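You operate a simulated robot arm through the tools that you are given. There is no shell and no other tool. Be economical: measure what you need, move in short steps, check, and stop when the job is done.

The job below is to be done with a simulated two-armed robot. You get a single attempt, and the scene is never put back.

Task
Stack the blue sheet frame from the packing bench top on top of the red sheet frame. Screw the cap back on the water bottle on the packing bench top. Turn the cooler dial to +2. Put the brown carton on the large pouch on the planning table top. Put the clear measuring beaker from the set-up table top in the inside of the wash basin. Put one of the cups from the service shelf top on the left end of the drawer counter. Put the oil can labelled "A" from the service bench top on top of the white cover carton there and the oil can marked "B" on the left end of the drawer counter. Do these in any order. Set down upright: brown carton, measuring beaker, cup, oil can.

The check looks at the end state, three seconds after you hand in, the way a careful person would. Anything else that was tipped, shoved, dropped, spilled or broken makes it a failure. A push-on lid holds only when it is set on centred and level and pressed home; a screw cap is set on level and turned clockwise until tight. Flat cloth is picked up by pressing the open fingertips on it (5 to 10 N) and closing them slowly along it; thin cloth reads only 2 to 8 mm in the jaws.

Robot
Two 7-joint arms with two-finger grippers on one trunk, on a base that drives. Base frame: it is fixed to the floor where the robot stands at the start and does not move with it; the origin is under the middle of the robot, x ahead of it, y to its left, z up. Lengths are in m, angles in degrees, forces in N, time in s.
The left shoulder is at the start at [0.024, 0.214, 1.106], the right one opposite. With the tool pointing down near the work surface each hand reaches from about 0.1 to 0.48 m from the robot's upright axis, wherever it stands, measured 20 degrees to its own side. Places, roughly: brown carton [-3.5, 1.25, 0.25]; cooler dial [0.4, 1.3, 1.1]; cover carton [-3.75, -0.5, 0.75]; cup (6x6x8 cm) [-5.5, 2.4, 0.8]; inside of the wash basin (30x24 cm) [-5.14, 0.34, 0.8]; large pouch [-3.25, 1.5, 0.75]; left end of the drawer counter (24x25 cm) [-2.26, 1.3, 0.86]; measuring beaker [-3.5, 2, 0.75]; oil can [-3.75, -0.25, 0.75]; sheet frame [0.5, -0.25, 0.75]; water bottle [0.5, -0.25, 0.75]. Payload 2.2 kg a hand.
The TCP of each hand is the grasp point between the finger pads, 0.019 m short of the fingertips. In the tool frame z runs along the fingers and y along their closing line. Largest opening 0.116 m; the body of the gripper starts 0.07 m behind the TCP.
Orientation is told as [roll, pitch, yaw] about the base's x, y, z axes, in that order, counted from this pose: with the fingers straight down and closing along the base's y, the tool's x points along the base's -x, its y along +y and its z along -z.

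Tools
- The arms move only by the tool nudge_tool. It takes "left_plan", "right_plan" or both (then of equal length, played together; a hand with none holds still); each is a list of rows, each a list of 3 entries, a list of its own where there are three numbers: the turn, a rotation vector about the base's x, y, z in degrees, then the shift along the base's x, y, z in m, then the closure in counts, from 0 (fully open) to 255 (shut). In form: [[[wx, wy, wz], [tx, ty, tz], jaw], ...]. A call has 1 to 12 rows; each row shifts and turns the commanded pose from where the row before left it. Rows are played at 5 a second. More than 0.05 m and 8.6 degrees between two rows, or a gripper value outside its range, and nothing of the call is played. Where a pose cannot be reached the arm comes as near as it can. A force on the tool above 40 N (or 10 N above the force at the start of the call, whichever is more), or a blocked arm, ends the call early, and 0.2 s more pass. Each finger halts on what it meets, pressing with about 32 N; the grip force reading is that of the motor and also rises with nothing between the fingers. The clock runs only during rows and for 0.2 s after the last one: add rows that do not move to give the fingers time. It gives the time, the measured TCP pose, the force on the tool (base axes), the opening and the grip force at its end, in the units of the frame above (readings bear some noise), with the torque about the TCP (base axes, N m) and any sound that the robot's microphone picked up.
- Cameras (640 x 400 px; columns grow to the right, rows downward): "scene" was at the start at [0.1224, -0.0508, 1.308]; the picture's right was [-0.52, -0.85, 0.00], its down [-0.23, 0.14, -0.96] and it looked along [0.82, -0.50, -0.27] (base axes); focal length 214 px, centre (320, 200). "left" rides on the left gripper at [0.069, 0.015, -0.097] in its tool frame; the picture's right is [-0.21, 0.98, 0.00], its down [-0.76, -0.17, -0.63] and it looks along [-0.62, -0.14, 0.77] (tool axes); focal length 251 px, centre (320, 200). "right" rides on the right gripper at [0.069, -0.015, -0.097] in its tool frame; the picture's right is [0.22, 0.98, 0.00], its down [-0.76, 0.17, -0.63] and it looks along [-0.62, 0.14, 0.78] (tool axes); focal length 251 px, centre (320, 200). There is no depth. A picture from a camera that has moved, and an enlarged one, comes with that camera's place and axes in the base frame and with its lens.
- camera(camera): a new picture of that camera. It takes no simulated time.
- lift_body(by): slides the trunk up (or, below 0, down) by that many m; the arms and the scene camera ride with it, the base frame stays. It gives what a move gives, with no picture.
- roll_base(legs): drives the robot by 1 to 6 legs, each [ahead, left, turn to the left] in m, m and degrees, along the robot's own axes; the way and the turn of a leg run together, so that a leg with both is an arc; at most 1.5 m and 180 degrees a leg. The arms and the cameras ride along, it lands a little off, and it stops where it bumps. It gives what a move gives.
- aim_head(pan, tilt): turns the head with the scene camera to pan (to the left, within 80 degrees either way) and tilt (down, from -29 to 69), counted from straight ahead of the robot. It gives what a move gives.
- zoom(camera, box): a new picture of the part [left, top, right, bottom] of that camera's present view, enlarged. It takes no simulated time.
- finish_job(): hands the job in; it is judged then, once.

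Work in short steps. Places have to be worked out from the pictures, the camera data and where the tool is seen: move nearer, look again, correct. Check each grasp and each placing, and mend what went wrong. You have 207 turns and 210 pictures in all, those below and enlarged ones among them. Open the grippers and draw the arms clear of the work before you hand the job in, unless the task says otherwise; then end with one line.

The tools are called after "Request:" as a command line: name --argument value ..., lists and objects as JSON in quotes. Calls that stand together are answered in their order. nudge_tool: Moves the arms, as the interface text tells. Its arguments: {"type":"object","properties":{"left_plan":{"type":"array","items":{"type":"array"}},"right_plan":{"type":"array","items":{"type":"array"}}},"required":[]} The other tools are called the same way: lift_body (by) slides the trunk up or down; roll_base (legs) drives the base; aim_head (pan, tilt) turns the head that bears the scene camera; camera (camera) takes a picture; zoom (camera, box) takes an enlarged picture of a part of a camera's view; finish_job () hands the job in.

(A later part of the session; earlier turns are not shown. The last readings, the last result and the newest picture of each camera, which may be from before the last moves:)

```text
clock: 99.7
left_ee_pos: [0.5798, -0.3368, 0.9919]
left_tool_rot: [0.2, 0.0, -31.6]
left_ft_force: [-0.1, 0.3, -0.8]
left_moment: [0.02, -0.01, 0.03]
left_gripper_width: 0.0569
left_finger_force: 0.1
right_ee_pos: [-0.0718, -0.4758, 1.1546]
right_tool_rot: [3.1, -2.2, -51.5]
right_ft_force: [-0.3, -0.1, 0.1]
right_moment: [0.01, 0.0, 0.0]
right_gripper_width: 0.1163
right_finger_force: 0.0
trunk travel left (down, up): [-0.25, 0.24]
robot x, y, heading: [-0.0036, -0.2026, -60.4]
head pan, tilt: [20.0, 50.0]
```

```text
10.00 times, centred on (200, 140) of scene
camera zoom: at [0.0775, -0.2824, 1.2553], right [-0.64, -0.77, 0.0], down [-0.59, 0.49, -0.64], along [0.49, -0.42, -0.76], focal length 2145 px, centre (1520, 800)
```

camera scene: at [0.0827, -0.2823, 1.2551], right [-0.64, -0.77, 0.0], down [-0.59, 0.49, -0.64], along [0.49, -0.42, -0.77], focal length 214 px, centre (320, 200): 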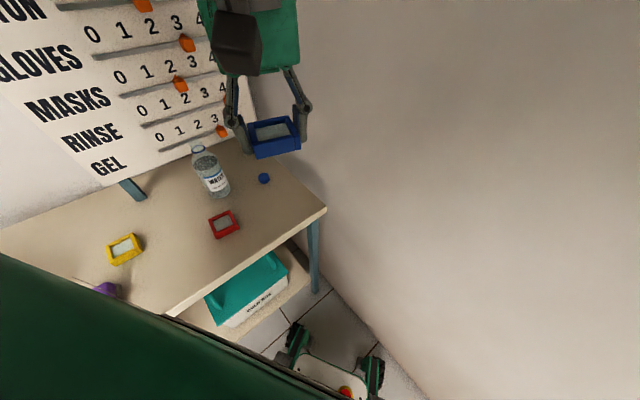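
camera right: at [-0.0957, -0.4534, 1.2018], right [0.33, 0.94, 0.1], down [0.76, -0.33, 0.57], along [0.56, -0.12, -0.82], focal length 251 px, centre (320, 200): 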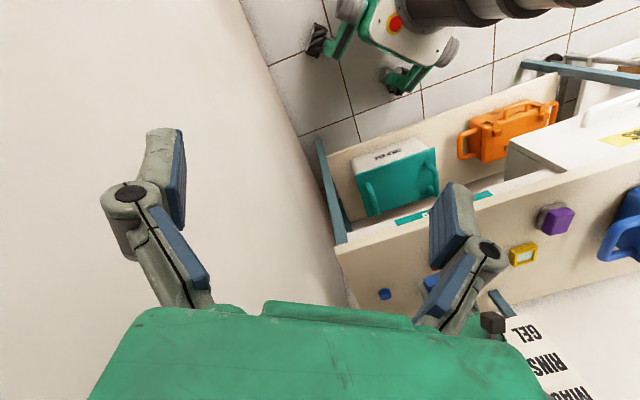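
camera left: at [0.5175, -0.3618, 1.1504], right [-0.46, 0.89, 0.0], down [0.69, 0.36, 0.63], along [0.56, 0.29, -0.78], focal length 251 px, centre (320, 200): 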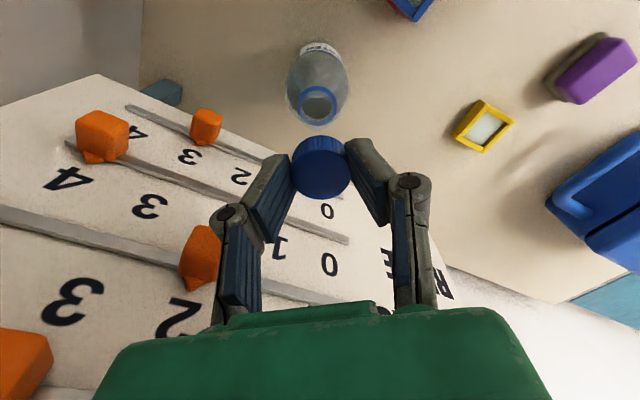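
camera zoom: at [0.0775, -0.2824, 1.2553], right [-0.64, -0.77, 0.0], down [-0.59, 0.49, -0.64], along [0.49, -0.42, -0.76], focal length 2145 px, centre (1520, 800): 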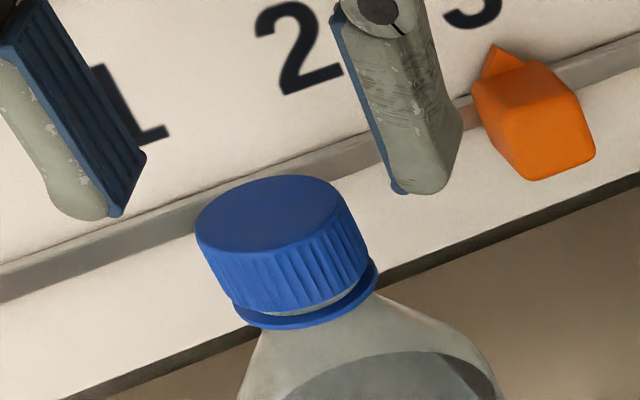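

Level and snug. One more no-push stroke to test.

Request:
nudge_tool --left_plan '[[[0, 0, 0], [0.001, 0.001, -0.009], 140], [[0, 0, 0], [0.001, 0.001, -0.009], 150], [[0, 0, 0], [0, 0, 0], 180], [[0, 0, 0], [0, 0, 0], 255], [[0, 0, 0], [0, 0, 0], 255], [[0, 0, -8], [0, 0, 0], 255], [[0, 0, -8], [0, 0, 0], 255], [[0, 0, -8], [0, 0, 0], 255], [[0, 0, -8], [0, 0, 0], 255], [[0, 0, -8], [0, 0, 0], 255], [[0, 0, -8], [0, 0, 0], 255]]'

Request:
zoom --camera "scene" --box '[160, 115, 240, 210]'

```text
clock: 102.1
left_ee_pos: [0.5824, -0.3346, 0.9742]
left_tool_rot: [0.3, -0.1, -79.8]
left_ft_force: [-1.1, 0.4, 0.1]
left_moment: [0.04, 0.09, 0.02]
left_gripper_width: 0.0291
left_finger_force: 32.2
right_ee_pos: [-0.0708, -0.4757, 1.1546]
right_tool_rot: [3.0, -2.2, -51.4]
right_ft_force: [0.2, -0.3, 0.5]
right_moment: [-0.01, -0.02, -0.01]
right_gripper_width: 0.1163
right_finger_force: 0.0
trunk travel left (down, up): [-0.25, 0.24]
robot x, y, heading: [-0.0027, -0.2045, -60.1]
head pan, tilt: [20.0, 50.0]
```

```text
4.21 times, centred on (200, 162) of scene
camera zoom: at [0.0776, -0.2824, 1.2553], right [-0.64, -0.77, 0.0], down [-0.59, 0.49, -0.64], along [0.49, -0.42, -0.76], focal length 903 px, centre (825, 358)
```

zoom: 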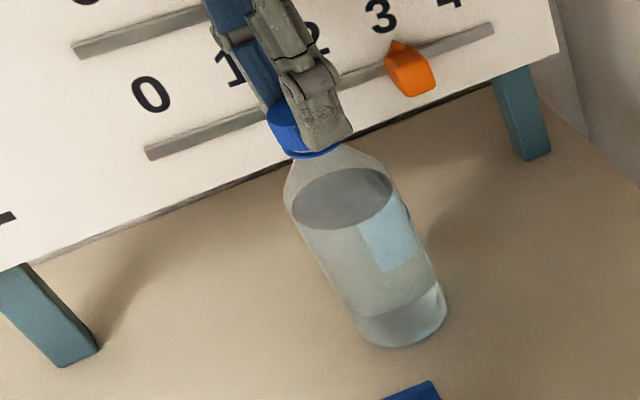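

Cap and bottle turn together with no push and sit level – tight. Release, rise and retract the left hand.

Request:
nudge_tool --left_plan '[[[0, 0, 0], [0, 0, 0], 200], [[0, 0, 0], [0, 0, 0], 130], [[0, 0, 0], [0, 0, 0.02], 100], [[0, 0, 8], [0, 0, 0.04], 50], [[0, 0, 8], [0, 0, 0.045], 0], [[0, 0, 8], [-0.03, 0, 0.03], 0], [[0, 0, 8], [-0.045, -0.01, 0.01], 0], [[0, 0, 8], [-0.045, -0.01, 0.01], 0], [[0, 0, 8], [-0.045, -0.01, 0], 0], [[0, 0, 0], [-0.04, -0.01, 0], 0]]'

Request:
camera --camera "scene"

```text
clock: 104.3
left_ee_pos: [0.4389, -0.4108, 1.1055]
left_tool_rot: [-0.4, 0.5, -31.4]
left_ft_force: [0.0, -0.9, 0.6]
left_moment: [-0.01, 0.02, -0.02]
left_gripper_width: 0.1159
left_finger_force: 0.0
left hand out of reach, approached as far as the arm can: row 8, 9, 10
right_ee_pos: [-0.0701, -0.4771, 1.1558]
right_tool_rot: [3.0, -2.2, -51.4]
right_ft_force: [-0.1, 0.7, 1.0]
right_moment: [0.0, -0.04, -0.04]
right_gripper_width: 0.1164
right_finger_force: 0.0
trunk travel left (down, up): [-0.25, 0.24]
robot x, y, heading: [0.0027, -0.2006, -60.2]
head pan, tilt: [20.0, 50.0]
```

```text
116 pictures are left
camera scene: at [0.0764, -0.2894, 1.259], right [-0.71, -0.7, 0.0], down [-0.52, 0.52, -0.68], along [0.48, -0.49, -0.73], focal length 214 px, centre (320, 200)
```

scene: 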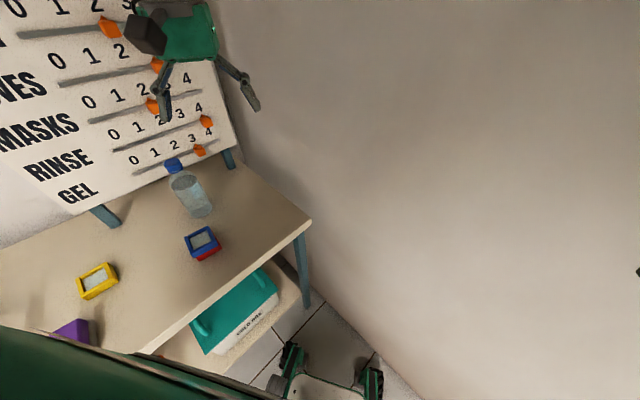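

Bench jobs are done. Back away, straighten up, and go look at the cooler dial to the left.

Request:
roll_base --legs '[[-0.35, 0, 0], [0, 0, 60], [-0.25, 0.4, 0]]'

Request:
aim_head --pan 30 --tilt 15

Request:
camera --camera "scene"

```text
clock: 111.7
left_ee_pos: [-0.0284, 0.764, 1.1072]
left_tool_rot: [0.3, 0.2, 28.9]
left_ft_force: [-0.1, -0.2, 0.3]
left_moment: [0.08, -0.01, -0.04]
left_gripper_width: 0.116
left_finger_force: 0.1
right_ee_pos: [-0.2224, 0.2878, 1.1518]
right_tool_rot: [3.7, -2.1, 9.0]
right_ft_force: [-0.2, 0.3, 1.4]
right_moment: [0.01, 0.0, 0.01]
right_gripper_width: 0.116
right_finger_force: 0.1
trunk travel left (down, up): [-0.25, 0.24]
robot x, y, heading: [-0.4273, 0.4942, 0.8]
head pan, tilt: [20.0, 50.0]
```

```text
clock: 112.7
left_ee_pos: [-0.0292, 0.7637, 1.1081]
left_tool_rot: [0.2, 0.1, 28.8]
left_ft_force: [0.3, -0.8, -0.2]
left_moment: [-0.02, 0.03, 0.02]
left_gripper_width: 0.116
left_finger_force: 0.0
right_ee_pos: [-0.2231, 0.2896, 1.1526]
right_tool_rot: [3.8, -2.2, 9.2]
right_ft_force: [-0.6, -0.1, 0.5]
right_moment: [-0.01, 0.03, -0.01]
right_gripper_width: 0.1159
right_finger_force: 0.0
trunk travel left (down, up): [-0.25, 0.24]
robot x, y, heading: [-0.4261, 0.4947, 0.5]
head pan, tilt: [30.0, 15.0]
```

```text
115 pictures are left
camera scene: at [-0.2974, 0.5093, 1.2997], right [0.27, -0.96, -0.01], down [-0.34, -0.09, -0.94], along [0.9, 0.25, -0.35], focal length 214 px, centre (320, 200)
```

scene: 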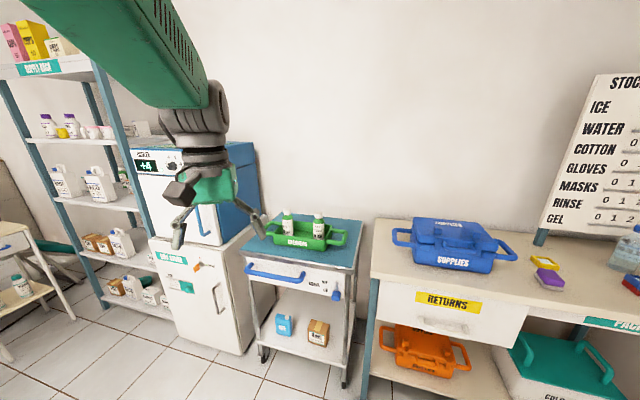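

The cooler display reads +4; the knob is beside it. Move in front and look closely.

Request:
roll_base --legs '[[0, 0.75, 0]]'

Request:
aim_head --pan 10 --tilt 20

Request:
camera --camera "scene"

```text
clock: 116.7
left_ee_pos: [-0.0273, 1.5115, 1.1078]
left_tool_rot: [-0.2, 0.5, 28.3]
left_ft_force: [0.5, -1.2, -0.7]
left_moment: [0.05, 0.04, 0.0]
left_gripper_width: 0.1158
left_finger_force: 0.0
right_ee_pos: [-0.2286, 1.039, 1.1538]
right_tool_rot: [3.4, -2.2, 8.4]
right_ft_force: [-0.1, -0.1, 0.4]
right_moment: [0.05, 0.02, 0.01]
right_gripper_width: 0.1161
right_finger_force: 0.0
trunk travel left (down, up): [-0.25, 0.24]
robot x, y, heading: [-0.4283, 1.2489, -0.0]
head pan, tilt: [30.0, 15.0]
```

```text
clock: 117.6
left_ee_pos: [-0.03, 1.5125, 1.1085]
left_tool_rot: [-0.3, 0.4, 28.1]
left_ft_force: [-1.0, -0.6, 0.9]
left_moment: [0.03, 0.0, -0.01]
left_gripper_width: 0.1162
left_finger_force: 0.1
right_ee_pos: [-0.2302, 1.0396, 1.1538]
right_tool_rot: [3.4, -2.3, 8.5]
right_ft_force: [0.0, -0.2, -0.4]
right_moment: [0.02, 0.01, 0.02]
right_gripper_width: 0.1161
right_finger_force: 0.0
trunk travel left (down, up): [-0.25, 0.24]
robot x, y, heading: [-0.4314, 1.2482, -0.2]
head pan, tilt: [10.0, 20.0]
```

```text
114 pictures are left
camera scene: at [-0.2976, 1.2568, 1.3005], right [0.17, -0.99, 0.0], down [-0.34, -0.05, -0.94], along [0.93, 0.16, -0.34], focal length 214 px, centre (320, 200)
```

scene: 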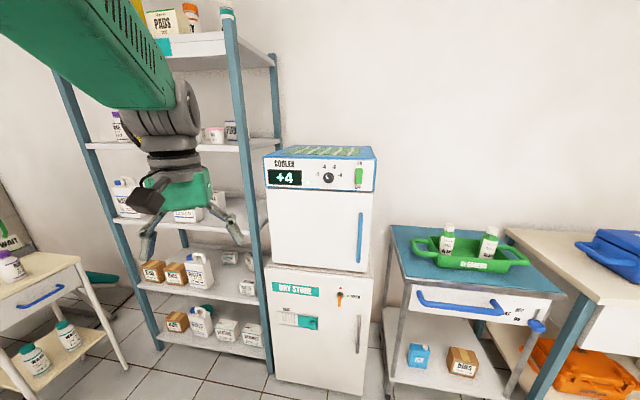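

Request:
zoom --camera "scene" --box '[260, 145, 380, 200]'

```text
5.33 times, centred on (320, 172) of scene
camera zoom: at [-0.2976, 1.2568, 1.3005], right [0.17, -0.99, 0.0], down [-0.34, -0.05, -0.94], along [0.93, 0.16, -0.34], focal length 1144 px, centre (320, 347)
```

zoom: 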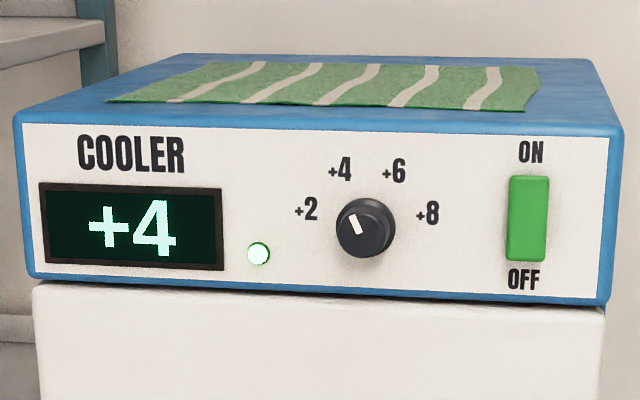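

Knob is at about [0.415,1.35,1.125]; needs ~48° anticlockwise from +4 to +2. I reorient the left hand to point forward (pitch −90°).

Request:
nudge_tool --left_plan '[[[0, 0, -7], [0, -0.02, 0], 50], [[0, 0, -7], [0, -0.02, 0], 50], [[0, 0, -7], [0, -0.02, 0], 50], [[0, 0, -7], [0, -0.02, 0], 50], [[0, -8.4, 0], [0.008, 0, 0], 50], [[0, -8.4, 0], [0.008, 0, 0], 50], [[0, -8.4, 0], [0.008, 0, 0], 50], [[0, -8.4, 0], [0.008, 0, 0], 50], [[0, -8.4, 0], [0.008, 0, 0], 50], [[0, -8.4, 0], [0.008, 0, 0], 50], [[0, -8.4, 0], [0.008, 0, 0], 50], [[0, -8.4, 0], [0.008, 0, 0], 50]]'

Request:
nudge_tool --left_plan '[[[0, -7.6, 0], [0.008, 0, 0], 50], [[0, -7.6, 0], [0.008, 0, 0], 50], [[0, -7.6, 0], [0.008, 0, 0], 50], [[0, 0, 0], [0, 0, 0], 50]]'

Request:
camera --camera "left"

```text
clock: 120.2
left_ee_pos: [0.1064, 1.4483, 1.0737]
left_tool_rot: [-0.6, -66.9, 0.0]
left_ft_force: [-0.6, 0.3, 0.5]
left_moment: [0.03, -0.01, 0.03]
left_gripper_width: 0.0934
left_finger_force: 0.0
left hand out of reach, approached as far as the arm can: row 1, 2, 3, 4, 5, 6, 7, 8
right_ee_pos: [-0.2287, 1.0403, 1.1535]
right_tool_rot: [3.4, -2.2, 8.4]
right_ft_force: [0.1, 0.0, -0.3]
right_moment: [0.01, 0.02, 0.0]
right_gripper_width: 0.116
right_finger_force: 0.1
trunk travel left (down, up): [-0.25, 0.24]
robot x, y, heading: [-0.4306, 1.2463, -0.0]
head pan, tilt: [10.0, 20.0]
```

```text
clock: 121.2
left_ee_pos: [0.1304, 1.4459, 1.0761]
left_tool_rot: [13.2, -89.7, -13.7]
left_ft_force: [0.8, -1.1, -0.5]
left_moment: [0.02, -0.03, 0.06]
left_gripper_width: 0.0933
left_finger_force: 0.0
right_ee_pos: [-0.2298, 1.038, 1.1528]
right_tool_rot: [3.5, -2.3, 8.4]
right_ft_force: [0.8, -0.3, -0.1]
right_moment: [0.02, -0.04, 0.0]
right_gripper_width: 0.116
right_finger_force: 0.1
trunk travel left (down, up): [-0.25, 0.24]
robot x, y, heading: [-0.433, 1.2445, -0.1]
head pan, tilt: [10.0, 20.0]
```

```text
112 pictures are left
camera left: at [0.0329, 1.4629, 1.0073], right [0.01, 0.98, 0.22], down [-0.63, -0.16, 0.76], along [0.78, -0.14, 0.61], focal length 251 px, centre (320, 200)
```

left: 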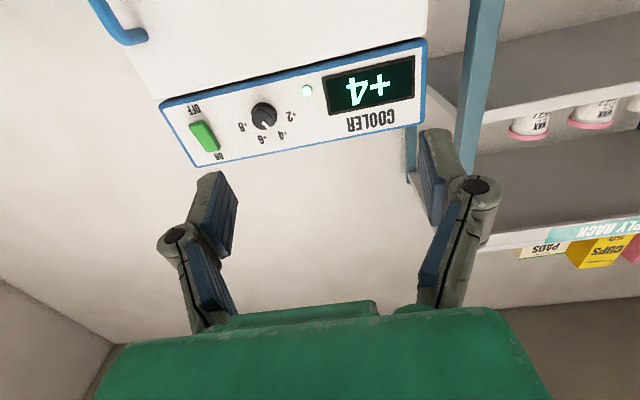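

Triangulated knob front: [0.406,1.348,1.124]. Drive ahead 0.2 m, then align the hand in front of the knob.

Request:
roll_base --legs '[[0.2, 0, 0]]'

Request:
nudge_tool --left_plan '[[[0, 0, 0], [0, -0.03, 0.012], 80], [[0, 0, 0], [0, -0.03, 0.012], 80], [[0, 0, 0], [0, -0.03, 0.012], 80], [[0, 0, 0], [0, -0.008, 0.012], 80], [[0, 0, 0], [0, 0, 0], 80]]'

Request:
camera --camera "left"

```text
clock: 122.8
left_ee_pos: [0.3309, 1.4488, 1.074]
left_tool_rot: [-5.9, -89.5, 5.4]
left_ft_force: [0.3, -0.7, -0.3]
left_moment: [-0.02, 0.0, -0.01]
left_gripper_width: 0.0933
left_finger_force: 0.0
right_ee_pos: [-0.0275, 1.0411, 1.1527]
right_tool_rot: [3.4, -2.1, 8.4]
right_ft_force: [0.4, 0.2, -0.3]
right_moment: [0.0, 0.05, -0.01]
right_gripper_width: 0.1161
right_finger_force: 0.0
trunk travel left (down, up): [-0.25, 0.24]
robot x, y, heading: [-0.2313, 1.2444, 0.1]
head pan, tilt: [10.0, 20.0]
```

```text
clock: 124.0
left_ee_pos: [0.3305, 1.3544, 1.1223]
left_tool_rot: [-27.4, -89.5, 27.0]
left_ft_force: [0.4, 0.4, 1.1]
left_moment: [0.0, 0.02, 0.0]
left_gripper_width: 0.0796
left_finger_force: 0.0
right_ee_pos: [-0.0294, 1.0443, 1.1542]
right_tool_rot: [3.2, -2.2, 8.5]
right_ft_force: [0.3, 0.6, -0.8]
right_moment: [0.0, 0.01, 0.02]
right_gripper_width: 0.1159
right_finger_force: 0.1
trunk travel left (down, up): [-0.25, 0.24]
robot x, y, heading: [-0.2306, 1.244, -0.3]
head pan, tilt: [10.0, 20.0]
```

```text
111 pictures are left
camera left: at [0.2331, 1.3694, 1.0542], right [0.01, 0.98, 0.21], down [-0.63, -0.16, 0.76], along [0.78, -0.14, 0.61], focal length 251 px, centre (320, 200)
```

left: 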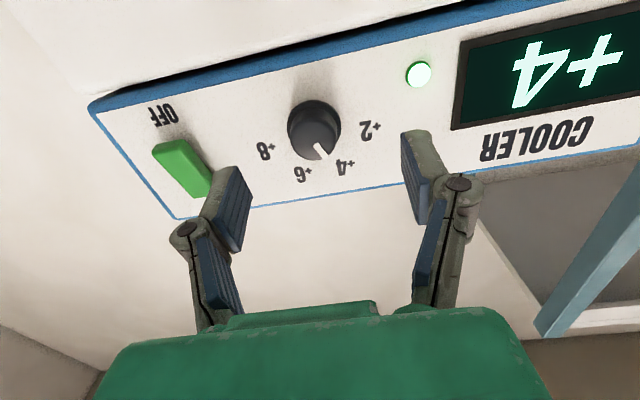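

Knob confirmed at [0.406,1.348,1.125]. Advance with small y/z correction to x≈0.392.

Request:
nudge_tool --left_plan '[[[0, 0, 0], [0.02, -0.006, 0.003], 80], [[0, 0, 0], [0.02, 0, 0], 80], [[0, 0, 0], [0.012, 0, 0], 80], [[0, 0, 0], [0.006, 0, 0], 80], [[0, 0, 0], [0.004, 0, 0], 80], [[0, 0, 0], [0, 0, 0], 80]]'

Request:
camera --camera "left"

Request:
zoom --camera "scene" --box '[240, 130, 400, 230]'

```text
clock: 125.4
left_ee_pos: [0.3829, 1.3485, 1.1262]
left_tool_rot: [-26.7, -89.4, 26.2]
left_ft_force: [-38.6, 6.7, 5.6]
left_moment: [0.01, 0.83, 0.64]
left_gripper_width: 0.0372
left_finger_force: 44.9
right_ee_pos: [-0.037, 1.0445, 1.1561]
right_tool_rot: [3.2, -2.4, 8.5]
right_ft_force: [0.2, 0.2, -0.7]
right_moment: [-0.04, -0.02, 0.0]
right_gripper_width: 0.1159
right_finger_force: 0.0
trunk travel left (down, up): [-0.25, 0.24]
robot x, y, heading: [-0.2307, 1.2446, -0.2]
head pan, tilt: [10.0, 20.0]
stopped in row 6 (left hand): the force on the tool passed its limit at 48 N (the readings are from after the stop); the commanded pose is now the measured one
```

```text
110 pictures are left
camera left: at [0.2858, 1.3645, 1.0584], right [0.01, 0.98, 0.21], down [-0.63, -0.16, 0.76], along [0.78, -0.14, 0.61], focal length 251 px, centre (320, 200)
```

left: 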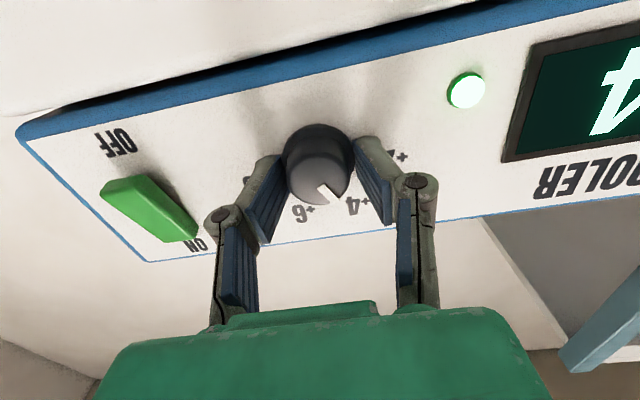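

```text
4.00 times, centred on (320, 180) of scene
camera zoom: at [-0.1064, 1.2626, 1.3013], right [0.17, -0.99, 0.0], down [-0.33, -0.06, -0.94], along [0.93, 0.16, -0.34], focal length 858 px, centre (320, 280)
```

zoom: 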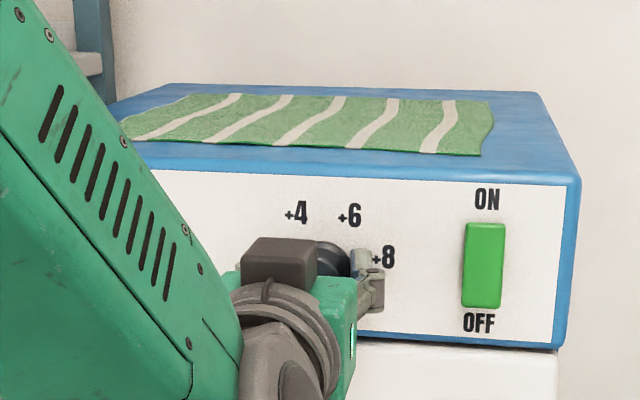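

Fingertips reached the panel and the jaws are around the knob. Back off 4 mm, grip, and turn anticlockwise 48°.

Request:
nudge_tool --left_plan '[[[0, 0, 0], [-0.003, 0, 0], 100], [[0, 0, 0], [0, 0, 0], 255], [[0, 0, 0], [0, 0, 0], 255], [[-8, 0, 0], [0, 0, 0], 255], [[-8, 0, 0], [0, 0, 0], 255], [[-8, 0, 0], [0, 0, 0], 255], [[-8, 0, 0], [0, 0, 0], 255], [[-8, 0, 0], [0, 0, 0], 255], [[-8, 0, 0], [0, 0, 0], 255], [[0, 0, 0], [0, 0, 0], 255]]'

Request:
camera --camera "left"

Request:
zoom --camera "scene" --box '[200, 120, 400, 245]'

```text
clock: 127.6
left_ee_pos: [0.3825, 1.3505, 1.1237]
left_tool_rot: [-90.1, -41.7, 89.3]
left_ft_force: [-35.4, 15.2, -11.9]
left_moment: [0.36, 0.08, 0.27]
left_gripper_width: 0.0375
left_finger_force: 45.2
right_ee_pos: [-0.034, 1.0458, 1.1567]
right_tool_rot: [3.0, -2.4, 8.6]
right_ft_force: [-1.2, -0.4, -0.1]
right_moment: [0.01, -0.02, 0.02]
right_gripper_width: 0.1161
right_finger_force: 0.0
trunk travel left (down, up): [-0.25, 0.24]
robot x, y, heading: [-0.2303, 1.2437, -0.2]
head pan, tilt: [10.0, 20.0]
```

```text
108 pictures are left
camera left: at [0.2855, 1.3101, 1.0669], right [0.01, 0.81, -0.59], down [-0.63, 0.46, 0.63], along [0.78, 0.36, 0.51], focal length 251 px, centre (320, 200)
```

left: 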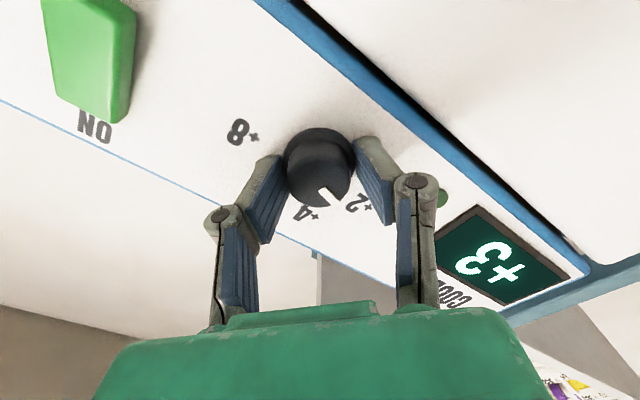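

```text
3.20 times, centred on (300, 182) of scene
camera zoom: at [-0.1031, 1.2651, 1.3008], right [0.17, -0.99, 0.0], down [-0.33, -0.06, -0.94], along [0.93, 0.16, -0.34], focal length 686 px, centre (384, 256)
```

zoom: 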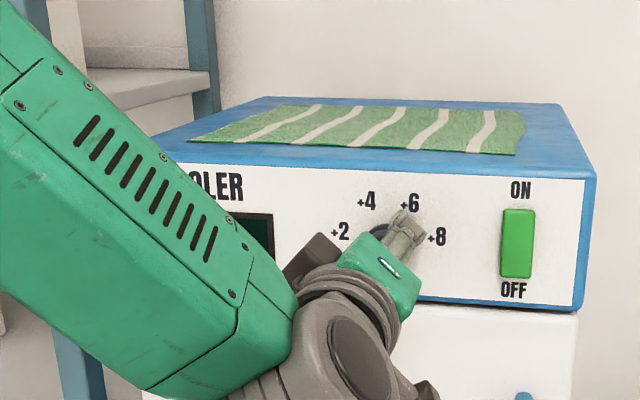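

Display reads +3 now. Turn another 24°.

Request:
nudge_tool --left_plan '[[[-8, 0, 0], [0, 0, 0], 255], [[-8, 0, 0], [0, 0, 0], 255], [[-8, 0, 0], [0, 0, 0], 255], [[0, 0, 0], [0, 0, 0], 255]]'

Request:
camera --camera "left"

```text
clock: 128.6
left_ee_pos: [0.3823, 1.3524, 1.1234]
left_tool_rot: [-90.2, -17.5, 89.7]
left_ft_force: [-37.8, 24.5, -15.1]
left_moment: [0.79, 0.43, 0.23]
left_gripper_width: 0.0375
left_finger_force: 44.6
right_ee_pos: [-0.0339, 1.0481, 1.1555]
right_tool_rot: [2.9, -2.4, 8.6]
right_ft_force: [-0.1, 0.2, -0.9]
right_moment: [-0.01, -0.02, 0.0]
right_gripper_width: 0.1161
right_finger_force: 0.0
trunk travel left (down, up): [-0.25, 0.24]
robot x, y, heading: [-0.2328, 1.2438, -0.5]
head pan, tilt: [10.0, 20.0]
```

```text
106 pictures are left
camera left: at [0.2859, 1.2921, 1.0883], right [0.01, 0.5, -0.87], down [-0.63, 0.68, 0.38], along [0.78, 0.54, 0.32], focal length 251 px, centre (320, 200)
```

left: 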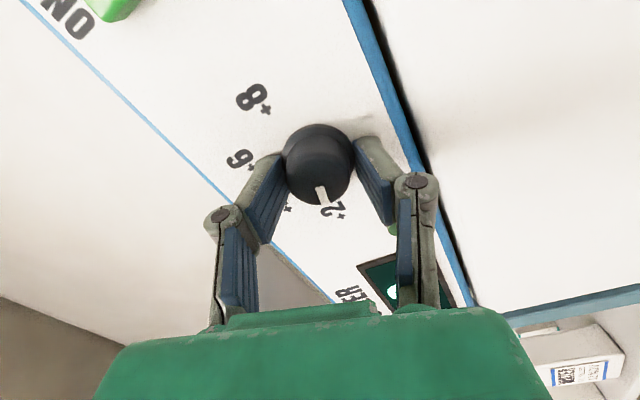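

Pointer is at about +2. Release and back off to read the display.

Request:
nudge_tool --left_plan '[[[0, 0, 0], [-0.002, 0, 0], 150], [[0, 0, 0], [-0.002, 0, 0], 80], [[0, 0, 0], [-0.01, 0, 0], 80], [[0, 0, 0], [-0.04, 0, 0], 80], [[0, 0, 0], [-0.03, 0, 0], 80]]'

Request:
camera --camera "left"

```text
clock: 129.8
left_ee_pos: [0.3033, 1.3481, 1.1248]
left_tool_rot: [-90.5, -17.7, 89.5]
left_ft_force: [-0.3, -0.3, -0.3]
left_moment: [0.0, 0.01, 0.0]
left_gripper_width: 0.0796
left_finger_force: 0.1
right_ee_pos: [-0.0307, 1.045, 1.1542]
right_tool_rot: [3.2, -2.3, 8.6]
right_ft_force: [-0.8, -0.7, -1.0]
right_moment: [-0.01, 0.02, 0.0]
right_gripper_width: 0.1162
right_finger_force: 0.1
trunk travel left (down, up): [-0.25, 0.24]
robot x, y, heading: [-0.2309, 1.2436, -0.3]
head pan, tilt: [10.0, 20.0]
```

```text
105 pictures are left
camera left: at [0.2059, 1.2878, 1.0889], right [0.01, 0.5, -0.86], down [-0.63, 0.68, 0.38], along [0.78, 0.54, 0.32], focal length 251 px, centre (320, 200)
```

left: 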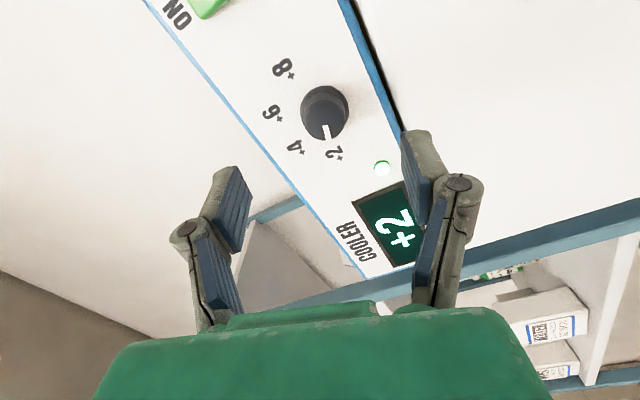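

Display reads +2. Back away and restore the left hand to pointing down.

Request:
roll_base --legs '[[-0.5, 0, 0]]'

Request:
nudge_tool --left_plan '[[[8, 0, 0], [0, 0, 0], 80], [[8, 0, 0], [0, 0, 0], 80], [[8, 0, 0], [0, 0, 0], 80], [[8, 0, 0], [0, 0, 0], 80], [[8, 0, 0], [0, 0, 0], 80], [[8, 0, 0], [0, 0, 0], 80], [[8, 0, 0], [0, 0, 0], 80], [[8, 0, 0], [0, 0, 0], 80], [[8, 0, 0], [0, 0, 0], 80], [[0, 8, 0], [-0.01, 0.01, 0], 0], [[0, 8, 0], [-0.01, 0.01, 0], 0], [[0, 8, 0], [-0.01, 0.01, 0], 0]]'

Request:
nudge_tool --left_plan '[[[0, 8.3, 0], [-0.01, 0.01, 0], 0], [[0, 8.3, 0], [-0.01, 0.01, 0], 0], [[0, 8.3, 0], [-0.01, 0.01, 0], 0], [[0, 8.3, 0], [-0.01, 0.01, 0], 0], [[0, 8.3, 0], [-0.01, 0.01, 0], 0], [[0, 8.3, 0], [-0.01, 0, 0], 0], [[0, 8.3, 0], [-0.01, 0, 0], 0], [[0, 7.9, 0], [-0.01, 0, 0], 0]]'

Request:
roll_base --legs '[[-0.2, 0, 0], [0, 0, 180]]'

Request:
aim_head --pan 0 --tilt 15

Request:
camera --camera "scene"

```text
clock: 132.7
left_ee_pos: [-0.1952, 1.3469, 1.1243]
left_tool_rot: [-90.4, -17.9, 89.6]
left_ft_force: [-0.7, 0.4, -0.1]
left_moment: [0.0, 0.04, -0.02]
left_gripper_width: 0.0795
left_finger_force: 0.0
right_ee_pos: [-0.529, 1.0424, 1.1536]
right_tool_rot: [3.3, -2.3, 8.5]
right_ft_force: [0.0, -0.3, -0.2]
right_moment: [0.0, 0.02, -0.01]
right_gripper_width: 0.1157
right_finger_force: 0.0
trunk travel left (down, up): [-0.25, 0.24]
robot x, y, heading: [-0.7314, 1.246, -0.3]
head pan, tilt: [10.0, 20.0]
```

```text
clock: 135.3
left_ee_pos: [-0.2266, 1.3796, 1.1264]
left_tool_rot: [-1.3, -65.5, 0.5]
left_ft_force: [0.1, 0.4, -0.8]
left_moment: [0.0, 0.01, 0.01]
left_gripper_width: 0.1162
left_finger_force: 0.0
right_ee_pos: [-0.5301, 1.0458, 1.1542]
right_tool_rot: [3.2, -2.4, 8.6]
right_ft_force: [0.8, -0.1, 0.2]
right_moment: [0.0, 0.01, 0.01]
right_gripper_width: 0.1159
right_finger_force: 0.1
trunk travel left (down, up): [-0.25, 0.24]
robot x, y, heading: [-0.7291, 1.2438, -0.2]
head pan, tilt: [10.0, 20.0]
```

```text
clock: 137.1
left_ee_pos: [-0.3069, 1.4298, 1.1258]
left_tool_rot: [-0.7, 0.6, 0.1]
left_ft_force: [-0.2, 0.1, 1.0]
left_moment: [0.04, 0.01, 0.03]
left_gripper_width: 0.1158
left_finger_force: 0.0
right_ee_pos: [-0.5304, 1.0453, 1.1551]
right_tool_rot: [3.1, -2.3, 8.7]
right_ft_force: [-0.9, -0.4, 0.0]
right_moment: [0.02, -0.02, 0.0]
right_gripper_width: 0.1161
right_finger_force: 0.1
trunk travel left (down, up): [-0.25, 0.24]
robot x, y, heading: [-0.7277, 1.2485, 0.2]
head pan, tilt: [10.0, 20.0]
```

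```text
clock: 146.1
left_ee_pos: [-1.3451, 1.0595, 1.1264]
left_tool_rot: [-0.6, 0.4, -179.3]
left_ft_force: [0.0, -0.8, -0.6]
left_moment: [0.01, 0.0, 0.02]
left_gripper_width: 0.1161
left_finger_force: 0.1
right_ee_pos: [-1.125, 1.4452, 1.1553]
right_tool_rot: [3.2, -2.3, -171.0]
right_ft_force: [0.2, -0.1, -0.2]
right_moment: [0.01, -0.03, 0.04]
right_gripper_width: 0.1161
right_finger_force: 0.1
trunk travel left (down, up): [-0.25, 0.24]
robot x, y, heading: [-0.9279, 1.2477, -179.9]
head pan, tilt: [10.0, 20.0]
```

```text
clock: 146.8
left_ee_pos: [-1.3446, 1.0584, 1.1253]
left_tool_rot: [-0.6, 0.3, -179.3]
left_ft_force: [0.2, 0.4, -0.6]
left_moment: [0.0, 0.03, -0.03]
left_gripper_width: 0.1159
left_finger_force: 0.0
right_ee_pos: [-1.1232, 1.4456, 1.1549]
right_tool_rot: [3.2, -2.5, -171.0]
right_ft_force: [0.0, -0.2, 0.3]
right_moment: [0.01, -0.01, -0.02]
right_gripper_width: 0.1161
right_finger_force: 0.0
trunk travel left (down, up): [-0.25, 0.24]
robot x, y, heading: [-0.9254, 1.2441, -179.7]
head pan, tilt: [0.0, 15.0]
```

```text
104 pictures are left
camera scene: at [-1.0598, 1.2459, 1.3084], right [-0.01, 1.0, 0.0], down [0.26, 0.0, -0.97], along [-0.97, -0.01, -0.26], focal length 214 px, centre (320, 200)
```

scene: 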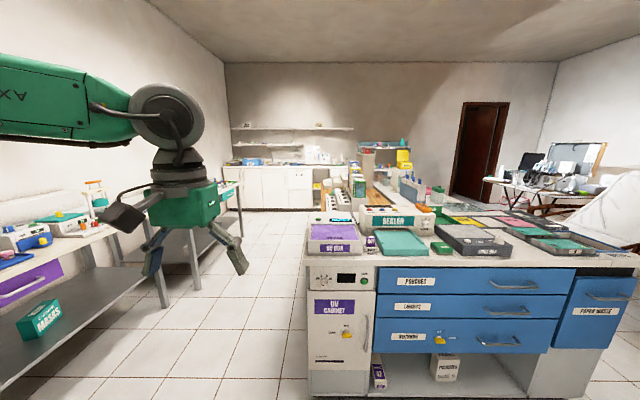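

Now in the aisle's view. Drive towards the aisle left of the drawer counter and look at its left end and ahead.

Request:
roll_base --legs '[[0.75, 0.7, 0]]'

Request:
aim_head --pan -40 --tilt 30

Request:
camera --camera "scene"

Request:
aim_head --pan 10 --tilt 20

Request:
camera --camera "scene"

```text
clock: 152.0
left_ee_pos: [-2.0711, 0.3612, 1.1262]
left_tool_rot: [-0.7, 0.3, -179.3]
left_ft_force: [0.0, 0.6, 0.5]
left_moment: [0.03, 0.03, -0.01]
left_gripper_width: 0.1156
left_finger_force: 0.1
right_ee_pos: [-1.8504, 0.7474, 1.1551]
right_tool_rot: [3.2, -2.4, -171.0]
right_ft_force: [-0.2, 0.1, 0.3]
right_moment: [0.0, -0.03, -0.01]
right_gripper_width: 0.1159
right_finger_force: 0.1
trunk travel left (down, up): [-0.25, 0.24]
robot x, y, heading: [-1.6479, 0.547, -180.0]
head pan, tilt: [0.0, 15.0]
```

```text
clock: 153.1
left_ee_pos: [-2.0694, 0.3613, 1.1275]
left_tool_rot: [-0.6, 0.2, -179.4]
left_ft_force: [-0.2, 0.0, 0.7]
left_moment: [0.01, 0.01, 0.0]
left_gripper_width: 0.1163
left_finger_force: 0.2
right_ee_pos: [-1.8488, 0.747, 1.1557]
right_tool_rot: [3.1, -2.5, -171.0]
right_ft_force: [0.6, -0.3, 0.0]
right_moment: [-0.04, -0.01, -0.04]
right_gripper_width: 0.116
right_finger_force: 0.1
trunk travel left (down, up): [-0.25, 0.24]
robot x, y, heading: [-1.6539, 0.5457, -179.8]
head pan, tilt: [-40.0, 30.0]
```

```text
103 pictures are left
camera scene: at [-1.7628, 0.6061, 1.2843], right [0.64, 0.77, 0.0], down [0.39, -0.32, -0.87], along [-0.67, 0.55, -0.5], focal length 214 px, centre (320, 200)
```

scene: 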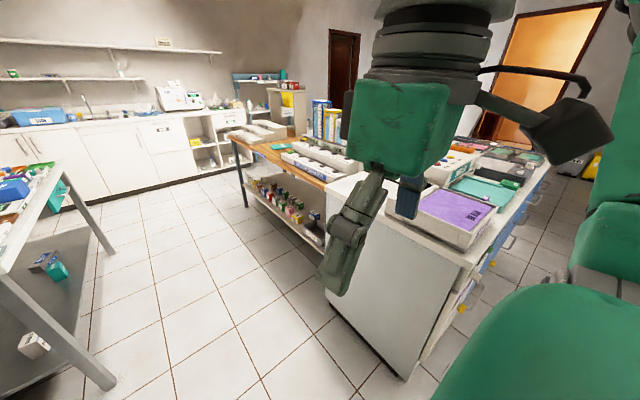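

```text
clock: 154.3
left_ee_pos: [-2.0694, 0.3606, 1.1265]
left_tool_rot: [-0.6, 0.3, -179.4]
left_ft_force: [0.0, -0.7, 0.0]
left_moment: [0.02, 0.06, 0.02]
left_gripper_width: 0.1162
left_finger_force: 0.1
right_ee_pos: [-1.8485, 0.7469, 1.1558]
right_tool_rot: [3.1, -2.6, -171.1]
right_ft_force: [-0.5, 0.1, 0.3]
right_moment: [-0.01, -0.01, -0.03]
right_gripper_width: 0.116
right_finger_force: 0.0
trunk travel left (down, up): [-0.25, 0.24]
robot x, y, heading: [-1.6495, 0.5497, -179.8]
head pan, tilt: [10.0, 20.0]
```

```text
102 pictures are left
camera scene: at [-1.7847, 0.532, 1.3003], right [-0.18, 0.98, 0.0], down [0.34, 0.06, -0.94], along [-0.92, -0.17, -0.34], focal length 214 px, centre (320, 200)
```

scene: 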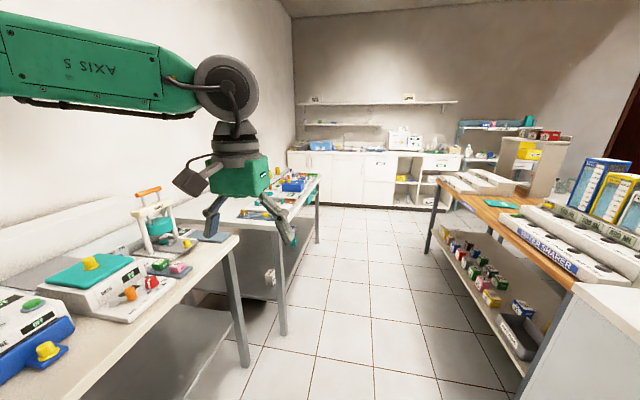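

Aisle is clear. Drive down to x≈−3.3 and look left (service bench) and right (planning table).

Request:
roll_base --legs '[[1.5, 0, 0], [0.2, 0.05, 0]]'

Request:
aim_head --pan 50 --tilt 30

Request:
camera --camera "scene"

Request:
aim_head --pan -60 --tilt 30

Request:
camera --camera "scene"

```text
clock: 163.0
left_ee_pos: [-3.7875, 0.2786, 1.1263]
left_tool_rot: [-0.6, 0.4, -178.4]
left_ft_force: [-0.7, -0.2, 0.1]
left_moment: [0.02, -0.05, 0.01]
left_gripper_width: 0.1161
left_finger_force: 0.0
right_ee_pos: [-3.5741, 0.669, 1.1553]
right_tool_rot: [3.1, -2.4, -170.0]
right_ft_force: [-0.1, -0.6, 0.0]
right_moment: [0.02, 0.0, 0.0]
right_gripper_width: 0.116
right_finger_force: 0.0
trunk travel left (down, up): [-0.25, 0.24]
robot x, y, heading: [-3.372, 0.4719, -178.7]
head pan, tilt: [10.0, 20.0]
```

```text
clock: 164.1
left_ee_pos: [-3.7848, 0.2783, 1.1281]
left_tool_rot: [-0.7, 0.2, -178.4]
left_ft_force: [0.3, 0.3, 0.4]
left_moment: [0.01, -0.01, -0.04]
left_gripper_width: 0.1158
left_finger_force: 0.0
right_ee_pos: [-3.5723, 0.6682, 1.1559]
right_tool_rot: [3.0, -2.6, -170.0]
right_ft_force: [-1.1, 0.0, 0.1]
right_moment: [-0.01, 0.01, -0.03]
right_gripper_width: 0.1159
right_finger_force: 0.0
trunk travel left (down, up): [-0.25, 0.24]
robot x, y, heading: [-3.3712, 0.4702, -178.6]
head pan, tilt: [50.0, 30.0]
```

```text
101 pictures are left
camera scene: at [-3.471, 0.4017, 1.2844], right [-0.78, 0.63, 0.0], down [0.32, 0.39, -0.87], along [-0.54, -0.68, -0.5], focal length 214 px, centre (320, 200)
```

scene: 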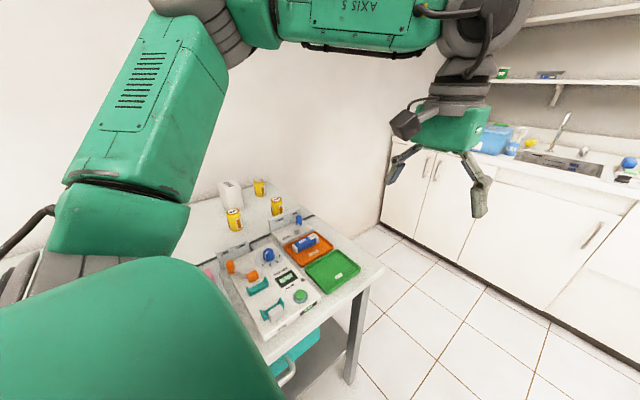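

```text
clock: 166.0
left_ee_pos: [-3.7853, 0.2779, 1.1277]
left_tool_rot: [-0.7, 0.2, -178.5]
left_ft_force: [-0.7, 0.8, -0.8]
left_moment: [0.0, 0.0, 0.0]
left_gripper_width: 0.1158
left_finger_force: 0.0
right_ee_pos: [-3.5716, 0.668, 1.1558]
right_tool_rot: [3.1, -2.5, -170.0]
right_ft_force: [-0.6, 0.2, 0.5]
right_moment: [-0.02, -0.01, -0.03]
right_gripper_width: 0.116
right_finger_force: 0.0
trunk travel left (down, up): [-0.25, 0.24]
robot x, y, heading: [-3.3721, 0.4763, -178.6]
head pan, tilt: [-60.0, 30.0]
```

```text
100 pictures are left
camera scene: at [-3.4613, 0.5496, 1.2843], right [0.85, 0.52, 0.0], down [0.26, -0.43, -0.87], along [-0.45, 0.74, -0.5], focal length 214 px, centre (320, 200)
```

scene: 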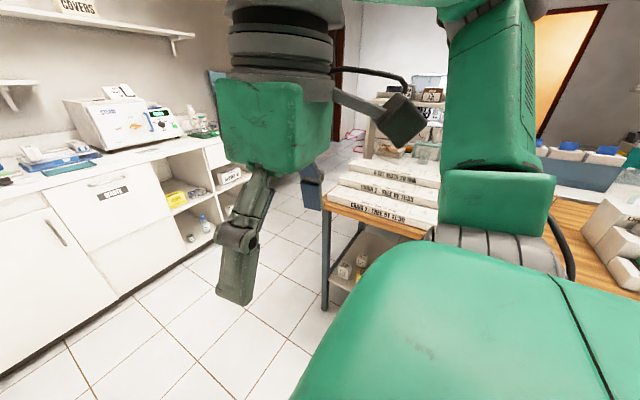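

Oil cans and white carton are on the service bench, far from its front but nearer to its right end. I'll approach from that end: go to (−4.35, −0.25) facing +x.

Request:
roll_base --legs '[[0.98, -0.08, 0], [0, 0, 178.6], [0, -0.75, 0]]'

Request:
aim_head --pan 0 --tilt 45

Request:
camera --camera "scene"

```text
clock: 181.3
left_ee_pos: [-3.966, 0.0523, 1.1688]
left_tool_rot: [-10.8, 8.7, 11.1]
left_ft_force: [0.6, -0.1, 0.6]
left_moment: [-0.06, 0.1, -0.01]
left_gripper_width: 0.1162
left_finger_force: 0.1
right_ee_pos: [-4.1694, -0.3075, 1.1295]
right_tool_rot: [-16.4, 12.0, 13.1]
right_ft_force: [0.7, -0.5, -0.8]
right_moment: [0.1, 0.06, -0.04]
right_gripper_width: 0.116
right_finger_force: 0.1
trunk travel left (down, up): [-0.25, 0.24]
robot x, y, heading: [-4.3699, -0.1124, -0.9]
head pan, tilt: [-60.0, 30.0]
stopped in leg 3: the robot was blocked; the commanded pose is now the measured one
```

```text
clock: 182.6
left_ee_pos: [-3.9701, 0.0551, 1.1651]
left_tool_rot: [-10.8, 8.8, 11.3]
left_ft_force: [-0.1, -0.3, -0.2]
left_moment: [0.03, 0.02, 0.03]
left_gripper_width: 0.1161
left_finger_force: 0.0
right_ee_pos: [-4.1705, -0.3045, 1.128]
right_tool_rot: [-16.0, 11.8, 13.8]
right_ft_force: [-0.9, 0.0, -0.4]
right_moment: [-0.02, -0.03, -0.04]
right_gripper_width: 0.1159
right_finger_force: 0.1
trunk travel left (down, up): [-0.25, 0.24]
robot x, y, heading: [-4.3743, -0.122, -0.4]
head pan, tilt: [0.0, 45.0]
```

```text
99 pictures are left
camera scene: at [-4.2458, 0.0899, 1.266], right [-0.01, -0.99, 0.16], down [-0.71, -0.11, -0.7], along [0.7, -0.12, -0.7], focal length 214 px, centre (320, 200)
```

scene: 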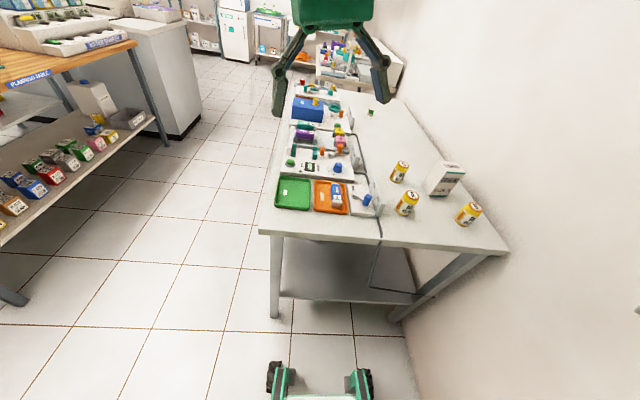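

The right elbow met the wall and the body leans. Back off to the left.

Request:
roll_base --legs '[[0, 0.15, 0]]'

Request:
aim_head --pan -15 --tilt 40

Request:
camera --camera "scene"

Request:
zoom --camera "scene" --box '[280, 100, 440, 200]'

```text
clock: 183.3
left_ee_pos: [-3.9916, 0.0127, 1.1412]
left_tool_rot: [3.6, 18.5, 19.1]
left_ft_force: [2.3, 1.7, 0.8]
left_moment: [-0.17, 0.16, 0.04]
left_gripper_width: 0.1161
left_finger_force: 0.0
right_ee_pos: [-4.1538, -0.3576, 1.0812]
right_tool_rot: [-13.4, 24.9, 20.6]
right_ft_force: [0.0, -1.0, -2.1]
right_moment: [0.02, 0.06, -0.01]
right_gripper_width: 0.1161
right_finger_force: 0.1
trunk travel left (down, up): [-0.25, 0.24]
robot x, y, heading: [-4.3658, -0.1023, -0.1]
head pan, tilt: [0.0, 45.0]
stopped in leg 1: the robot was blocked; the commanded pose is now the measured one
```

```text
clock: 184.1
left_ee_pos: [-3.9941, 0.0126, 1.1411]
left_tool_rot: [3.5, 18.6, 18.9]
left_ft_force: [-0.2, 0.3, 0.4]
left_moment: [-0.02, 0.03, -0.03]
left_gripper_width: 0.1164
left_finger_force: 0.1
right_ee_pos: [-4.1559, -0.3564, 1.0786]
right_tool_rot: [-13.2, 25.0, 20.6]
right_ft_force: [-0.2, 0.1, 0.0]
right_moment: [0.03, -0.04, 0.03]
right_gripper_width: 0.116
right_finger_force: 0.2
trunk travel left (down, up): [-0.25, 0.24]
robot x, y, heading: [-4.3688, -0.1046, 0.1]
head pan, tilt: [-15.0, 40.0]
```

```text
98 pictures are left
camera scene: at [-4.2411, 0.108, 1.2775], right [-0.26, -0.95, 0.18], down [-0.62, 0.02, -0.78], along [0.74, -0.31, -0.6], focal length 214 px, centre (320, 200)
```

scene: 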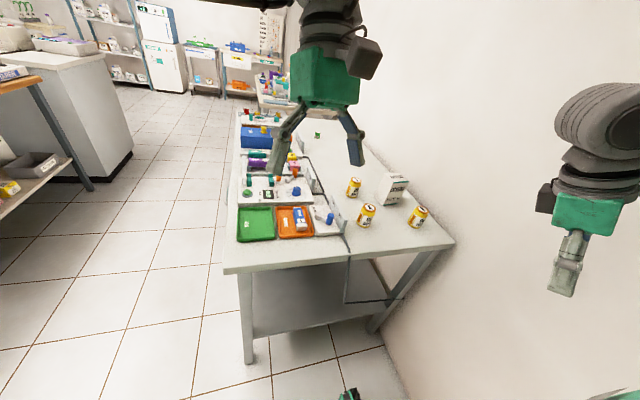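

```text
4.00 times, centred on (360, 150) of scene
camera zoom: at [-4.2411, 0.108, 1.2775], right [-0.26, -0.95, 0.18], down [-0.62, 0.02, -0.78], along [0.74, -0.31, -0.6], focal length 858 px, centre (160, 400)
```

zoom: 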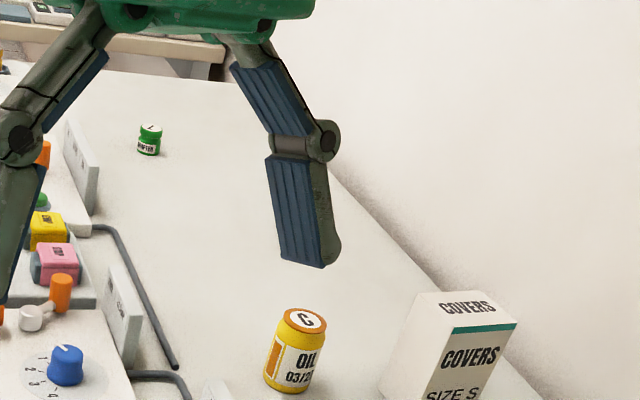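

Request:
roll_base --legs '[[0, 0.2, 0]]'

Request:
camera --camera "scene"

```text
clock: 184.8
left_ee_pos: [-3.9972, -0.0085, 1.0602]
left_tool_rot: [26.7, 26.1, 25.6]
left_ft_force: [-0.8, 0.6, -0.7]
left_moment: [0.0, 0.0, 0.05]
left_gripper_width: 0.1161
left_finger_force: 0.1
right_ee_pos: [-4.0816, -0.4291, 1.0414]
right_tool_rot: [-3.6, 10.7, 16.1]
right_ft_force: [0.6, 0.5, -0.2]
right_moment: [-0.01, -0.01, -0.01]
right_gripper_width: 0.1156
right_finger_force: 0.0
trunk travel left (down, up): [-0.25, 0.24]
robot x, y, heading: [-4.3661, -0.0921, 0.3]
head pan, tilt: [-15.0, 40.0]
stopped in leg 1: the robot was blocked; the commanded pose is now the measured one
```

```text
96 pictures are left
camera scene: at [-4.2403, 0.1125, 1.2781], right [-0.26, -0.95, 0.18], down [-0.62, 0.02, -0.78], along [0.74, -0.31, -0.6], focal length 214 px, centre (320, 200)
```

scene: 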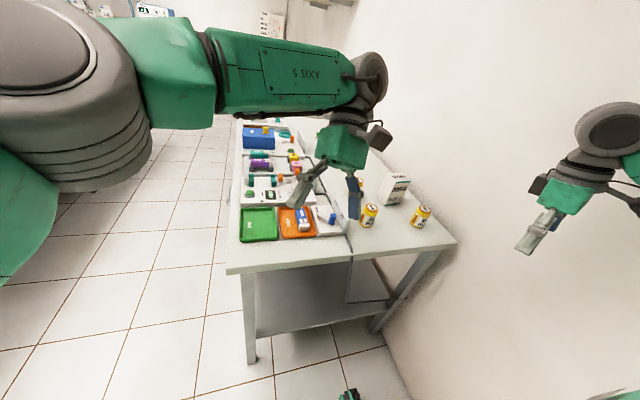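

Left hand is drooping towards the bench; raise it and pull the right hand inward to free the elbow.

Request:
nudge_tool --left_plan '[[[-5, -5, -4], [0, 0.01, 0.03], 0], [[-5, -5, -4], [0, 0.01, 0.03], 0], [[-5, -5, -4], [0, 0.01, 0.03], 0], [[-4, -4, -4], [0, 0.01, 0.02], 0], [[-4, -4, -4], [0, 0.01, 0], 0]]' --right_plan '[[[0, 0, 0], [0.01, 0.03, 0.02], 0], [[0, 0, 0], [0.01, 0.03, 0.02], 0], [[0, 0, 0], [0.01, 0.03, 0.02], 0], [[0, 0, 0], [0, 0.03, 0.02], 0], [[0, 0, 0], [0, 0.03, 0], 0]]'

Request:
roll_base --legs '[[0, 0.2, 0]]'

Request:
camera --camera "scene"

```text
clock: 185.2
left_ee_pos: [-3.9782, -0.0111, 0.9907]
left_tool_rot: [32.1, 28.6, 28.0]
left_ft_force: [-0.3, 0.5, -0.6]
left_moment: [0.02, 0.03, 0.02]
left_gripper_width: 0.116
left_finger_force: 0.0
right_ee_pos: [-4.0718, -0.4918, 1.042]
right_tool_rot: [-2.0, 5.0, 9.8]
right_ft_force: [0.3, 0.6, -0.2]
right_moment: [-0.03, 0.03, 0.01]
right_gripper_width: 0.1161
right_finger_force: 0.1
trunk travel left (down, up): [-0.25, 0.24]
robot x, y, heading: [-4.3692, -0.0858, -0.2]
head pan, tilt: [-15.0, 40.0]
stopped in row 1 (left hand): the arm was blocked; the commanded pose is now the measured one
```

```text
clock: 185.9
left_ee_pos: [-3.8995, 0.1077, 0.8554]
left_tool_rot: [37.3, 25.0, 43.1]
left_ft_force: [0.9, 3.8, 1.5]
left_moment: [-0.26, -0.07, 0.23]
left_gripper_width: 0.116
left_finger_force: 0.0
right_ee_pos: [-4.0416, -0.5425, 0.924]
right_tool_rot: [-0.7, 7.5, 5.9]
right_ft_force: [-26.5, 45.8, 14.7]
right_moment: [-1.23, -0.45, -1.28]
right_gripper_width: 0.084
right_finger_force: 0.0
trunk travel left (down, up): [-0.25, 0.24]
robot x, y, heading: [-4.3234, -0.0666, 4.9]
head pan, tilt: [-15.0, 40.0]
stopped in leg 1: the robot was blocked; the commanded pose is now the measured one
```

```text
95 pictures are left
camera scene: at [-4.2281, 0.169, 1.2805], right [-0.18, -0.97, 0.19], down [-0.62, -0.04, -0.79], along [0.77, -0.26, -0.59], focal length 214 px, centre (320, 200)
```

scene: 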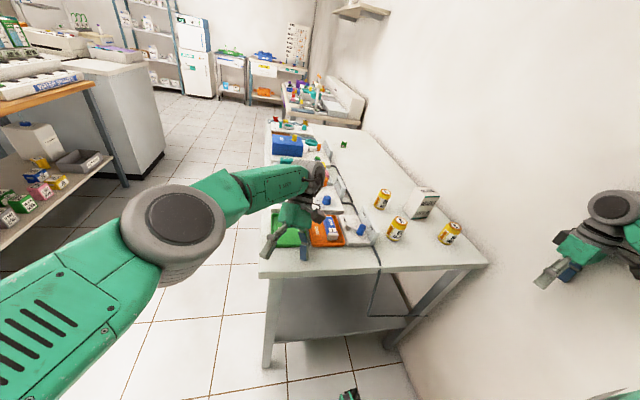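

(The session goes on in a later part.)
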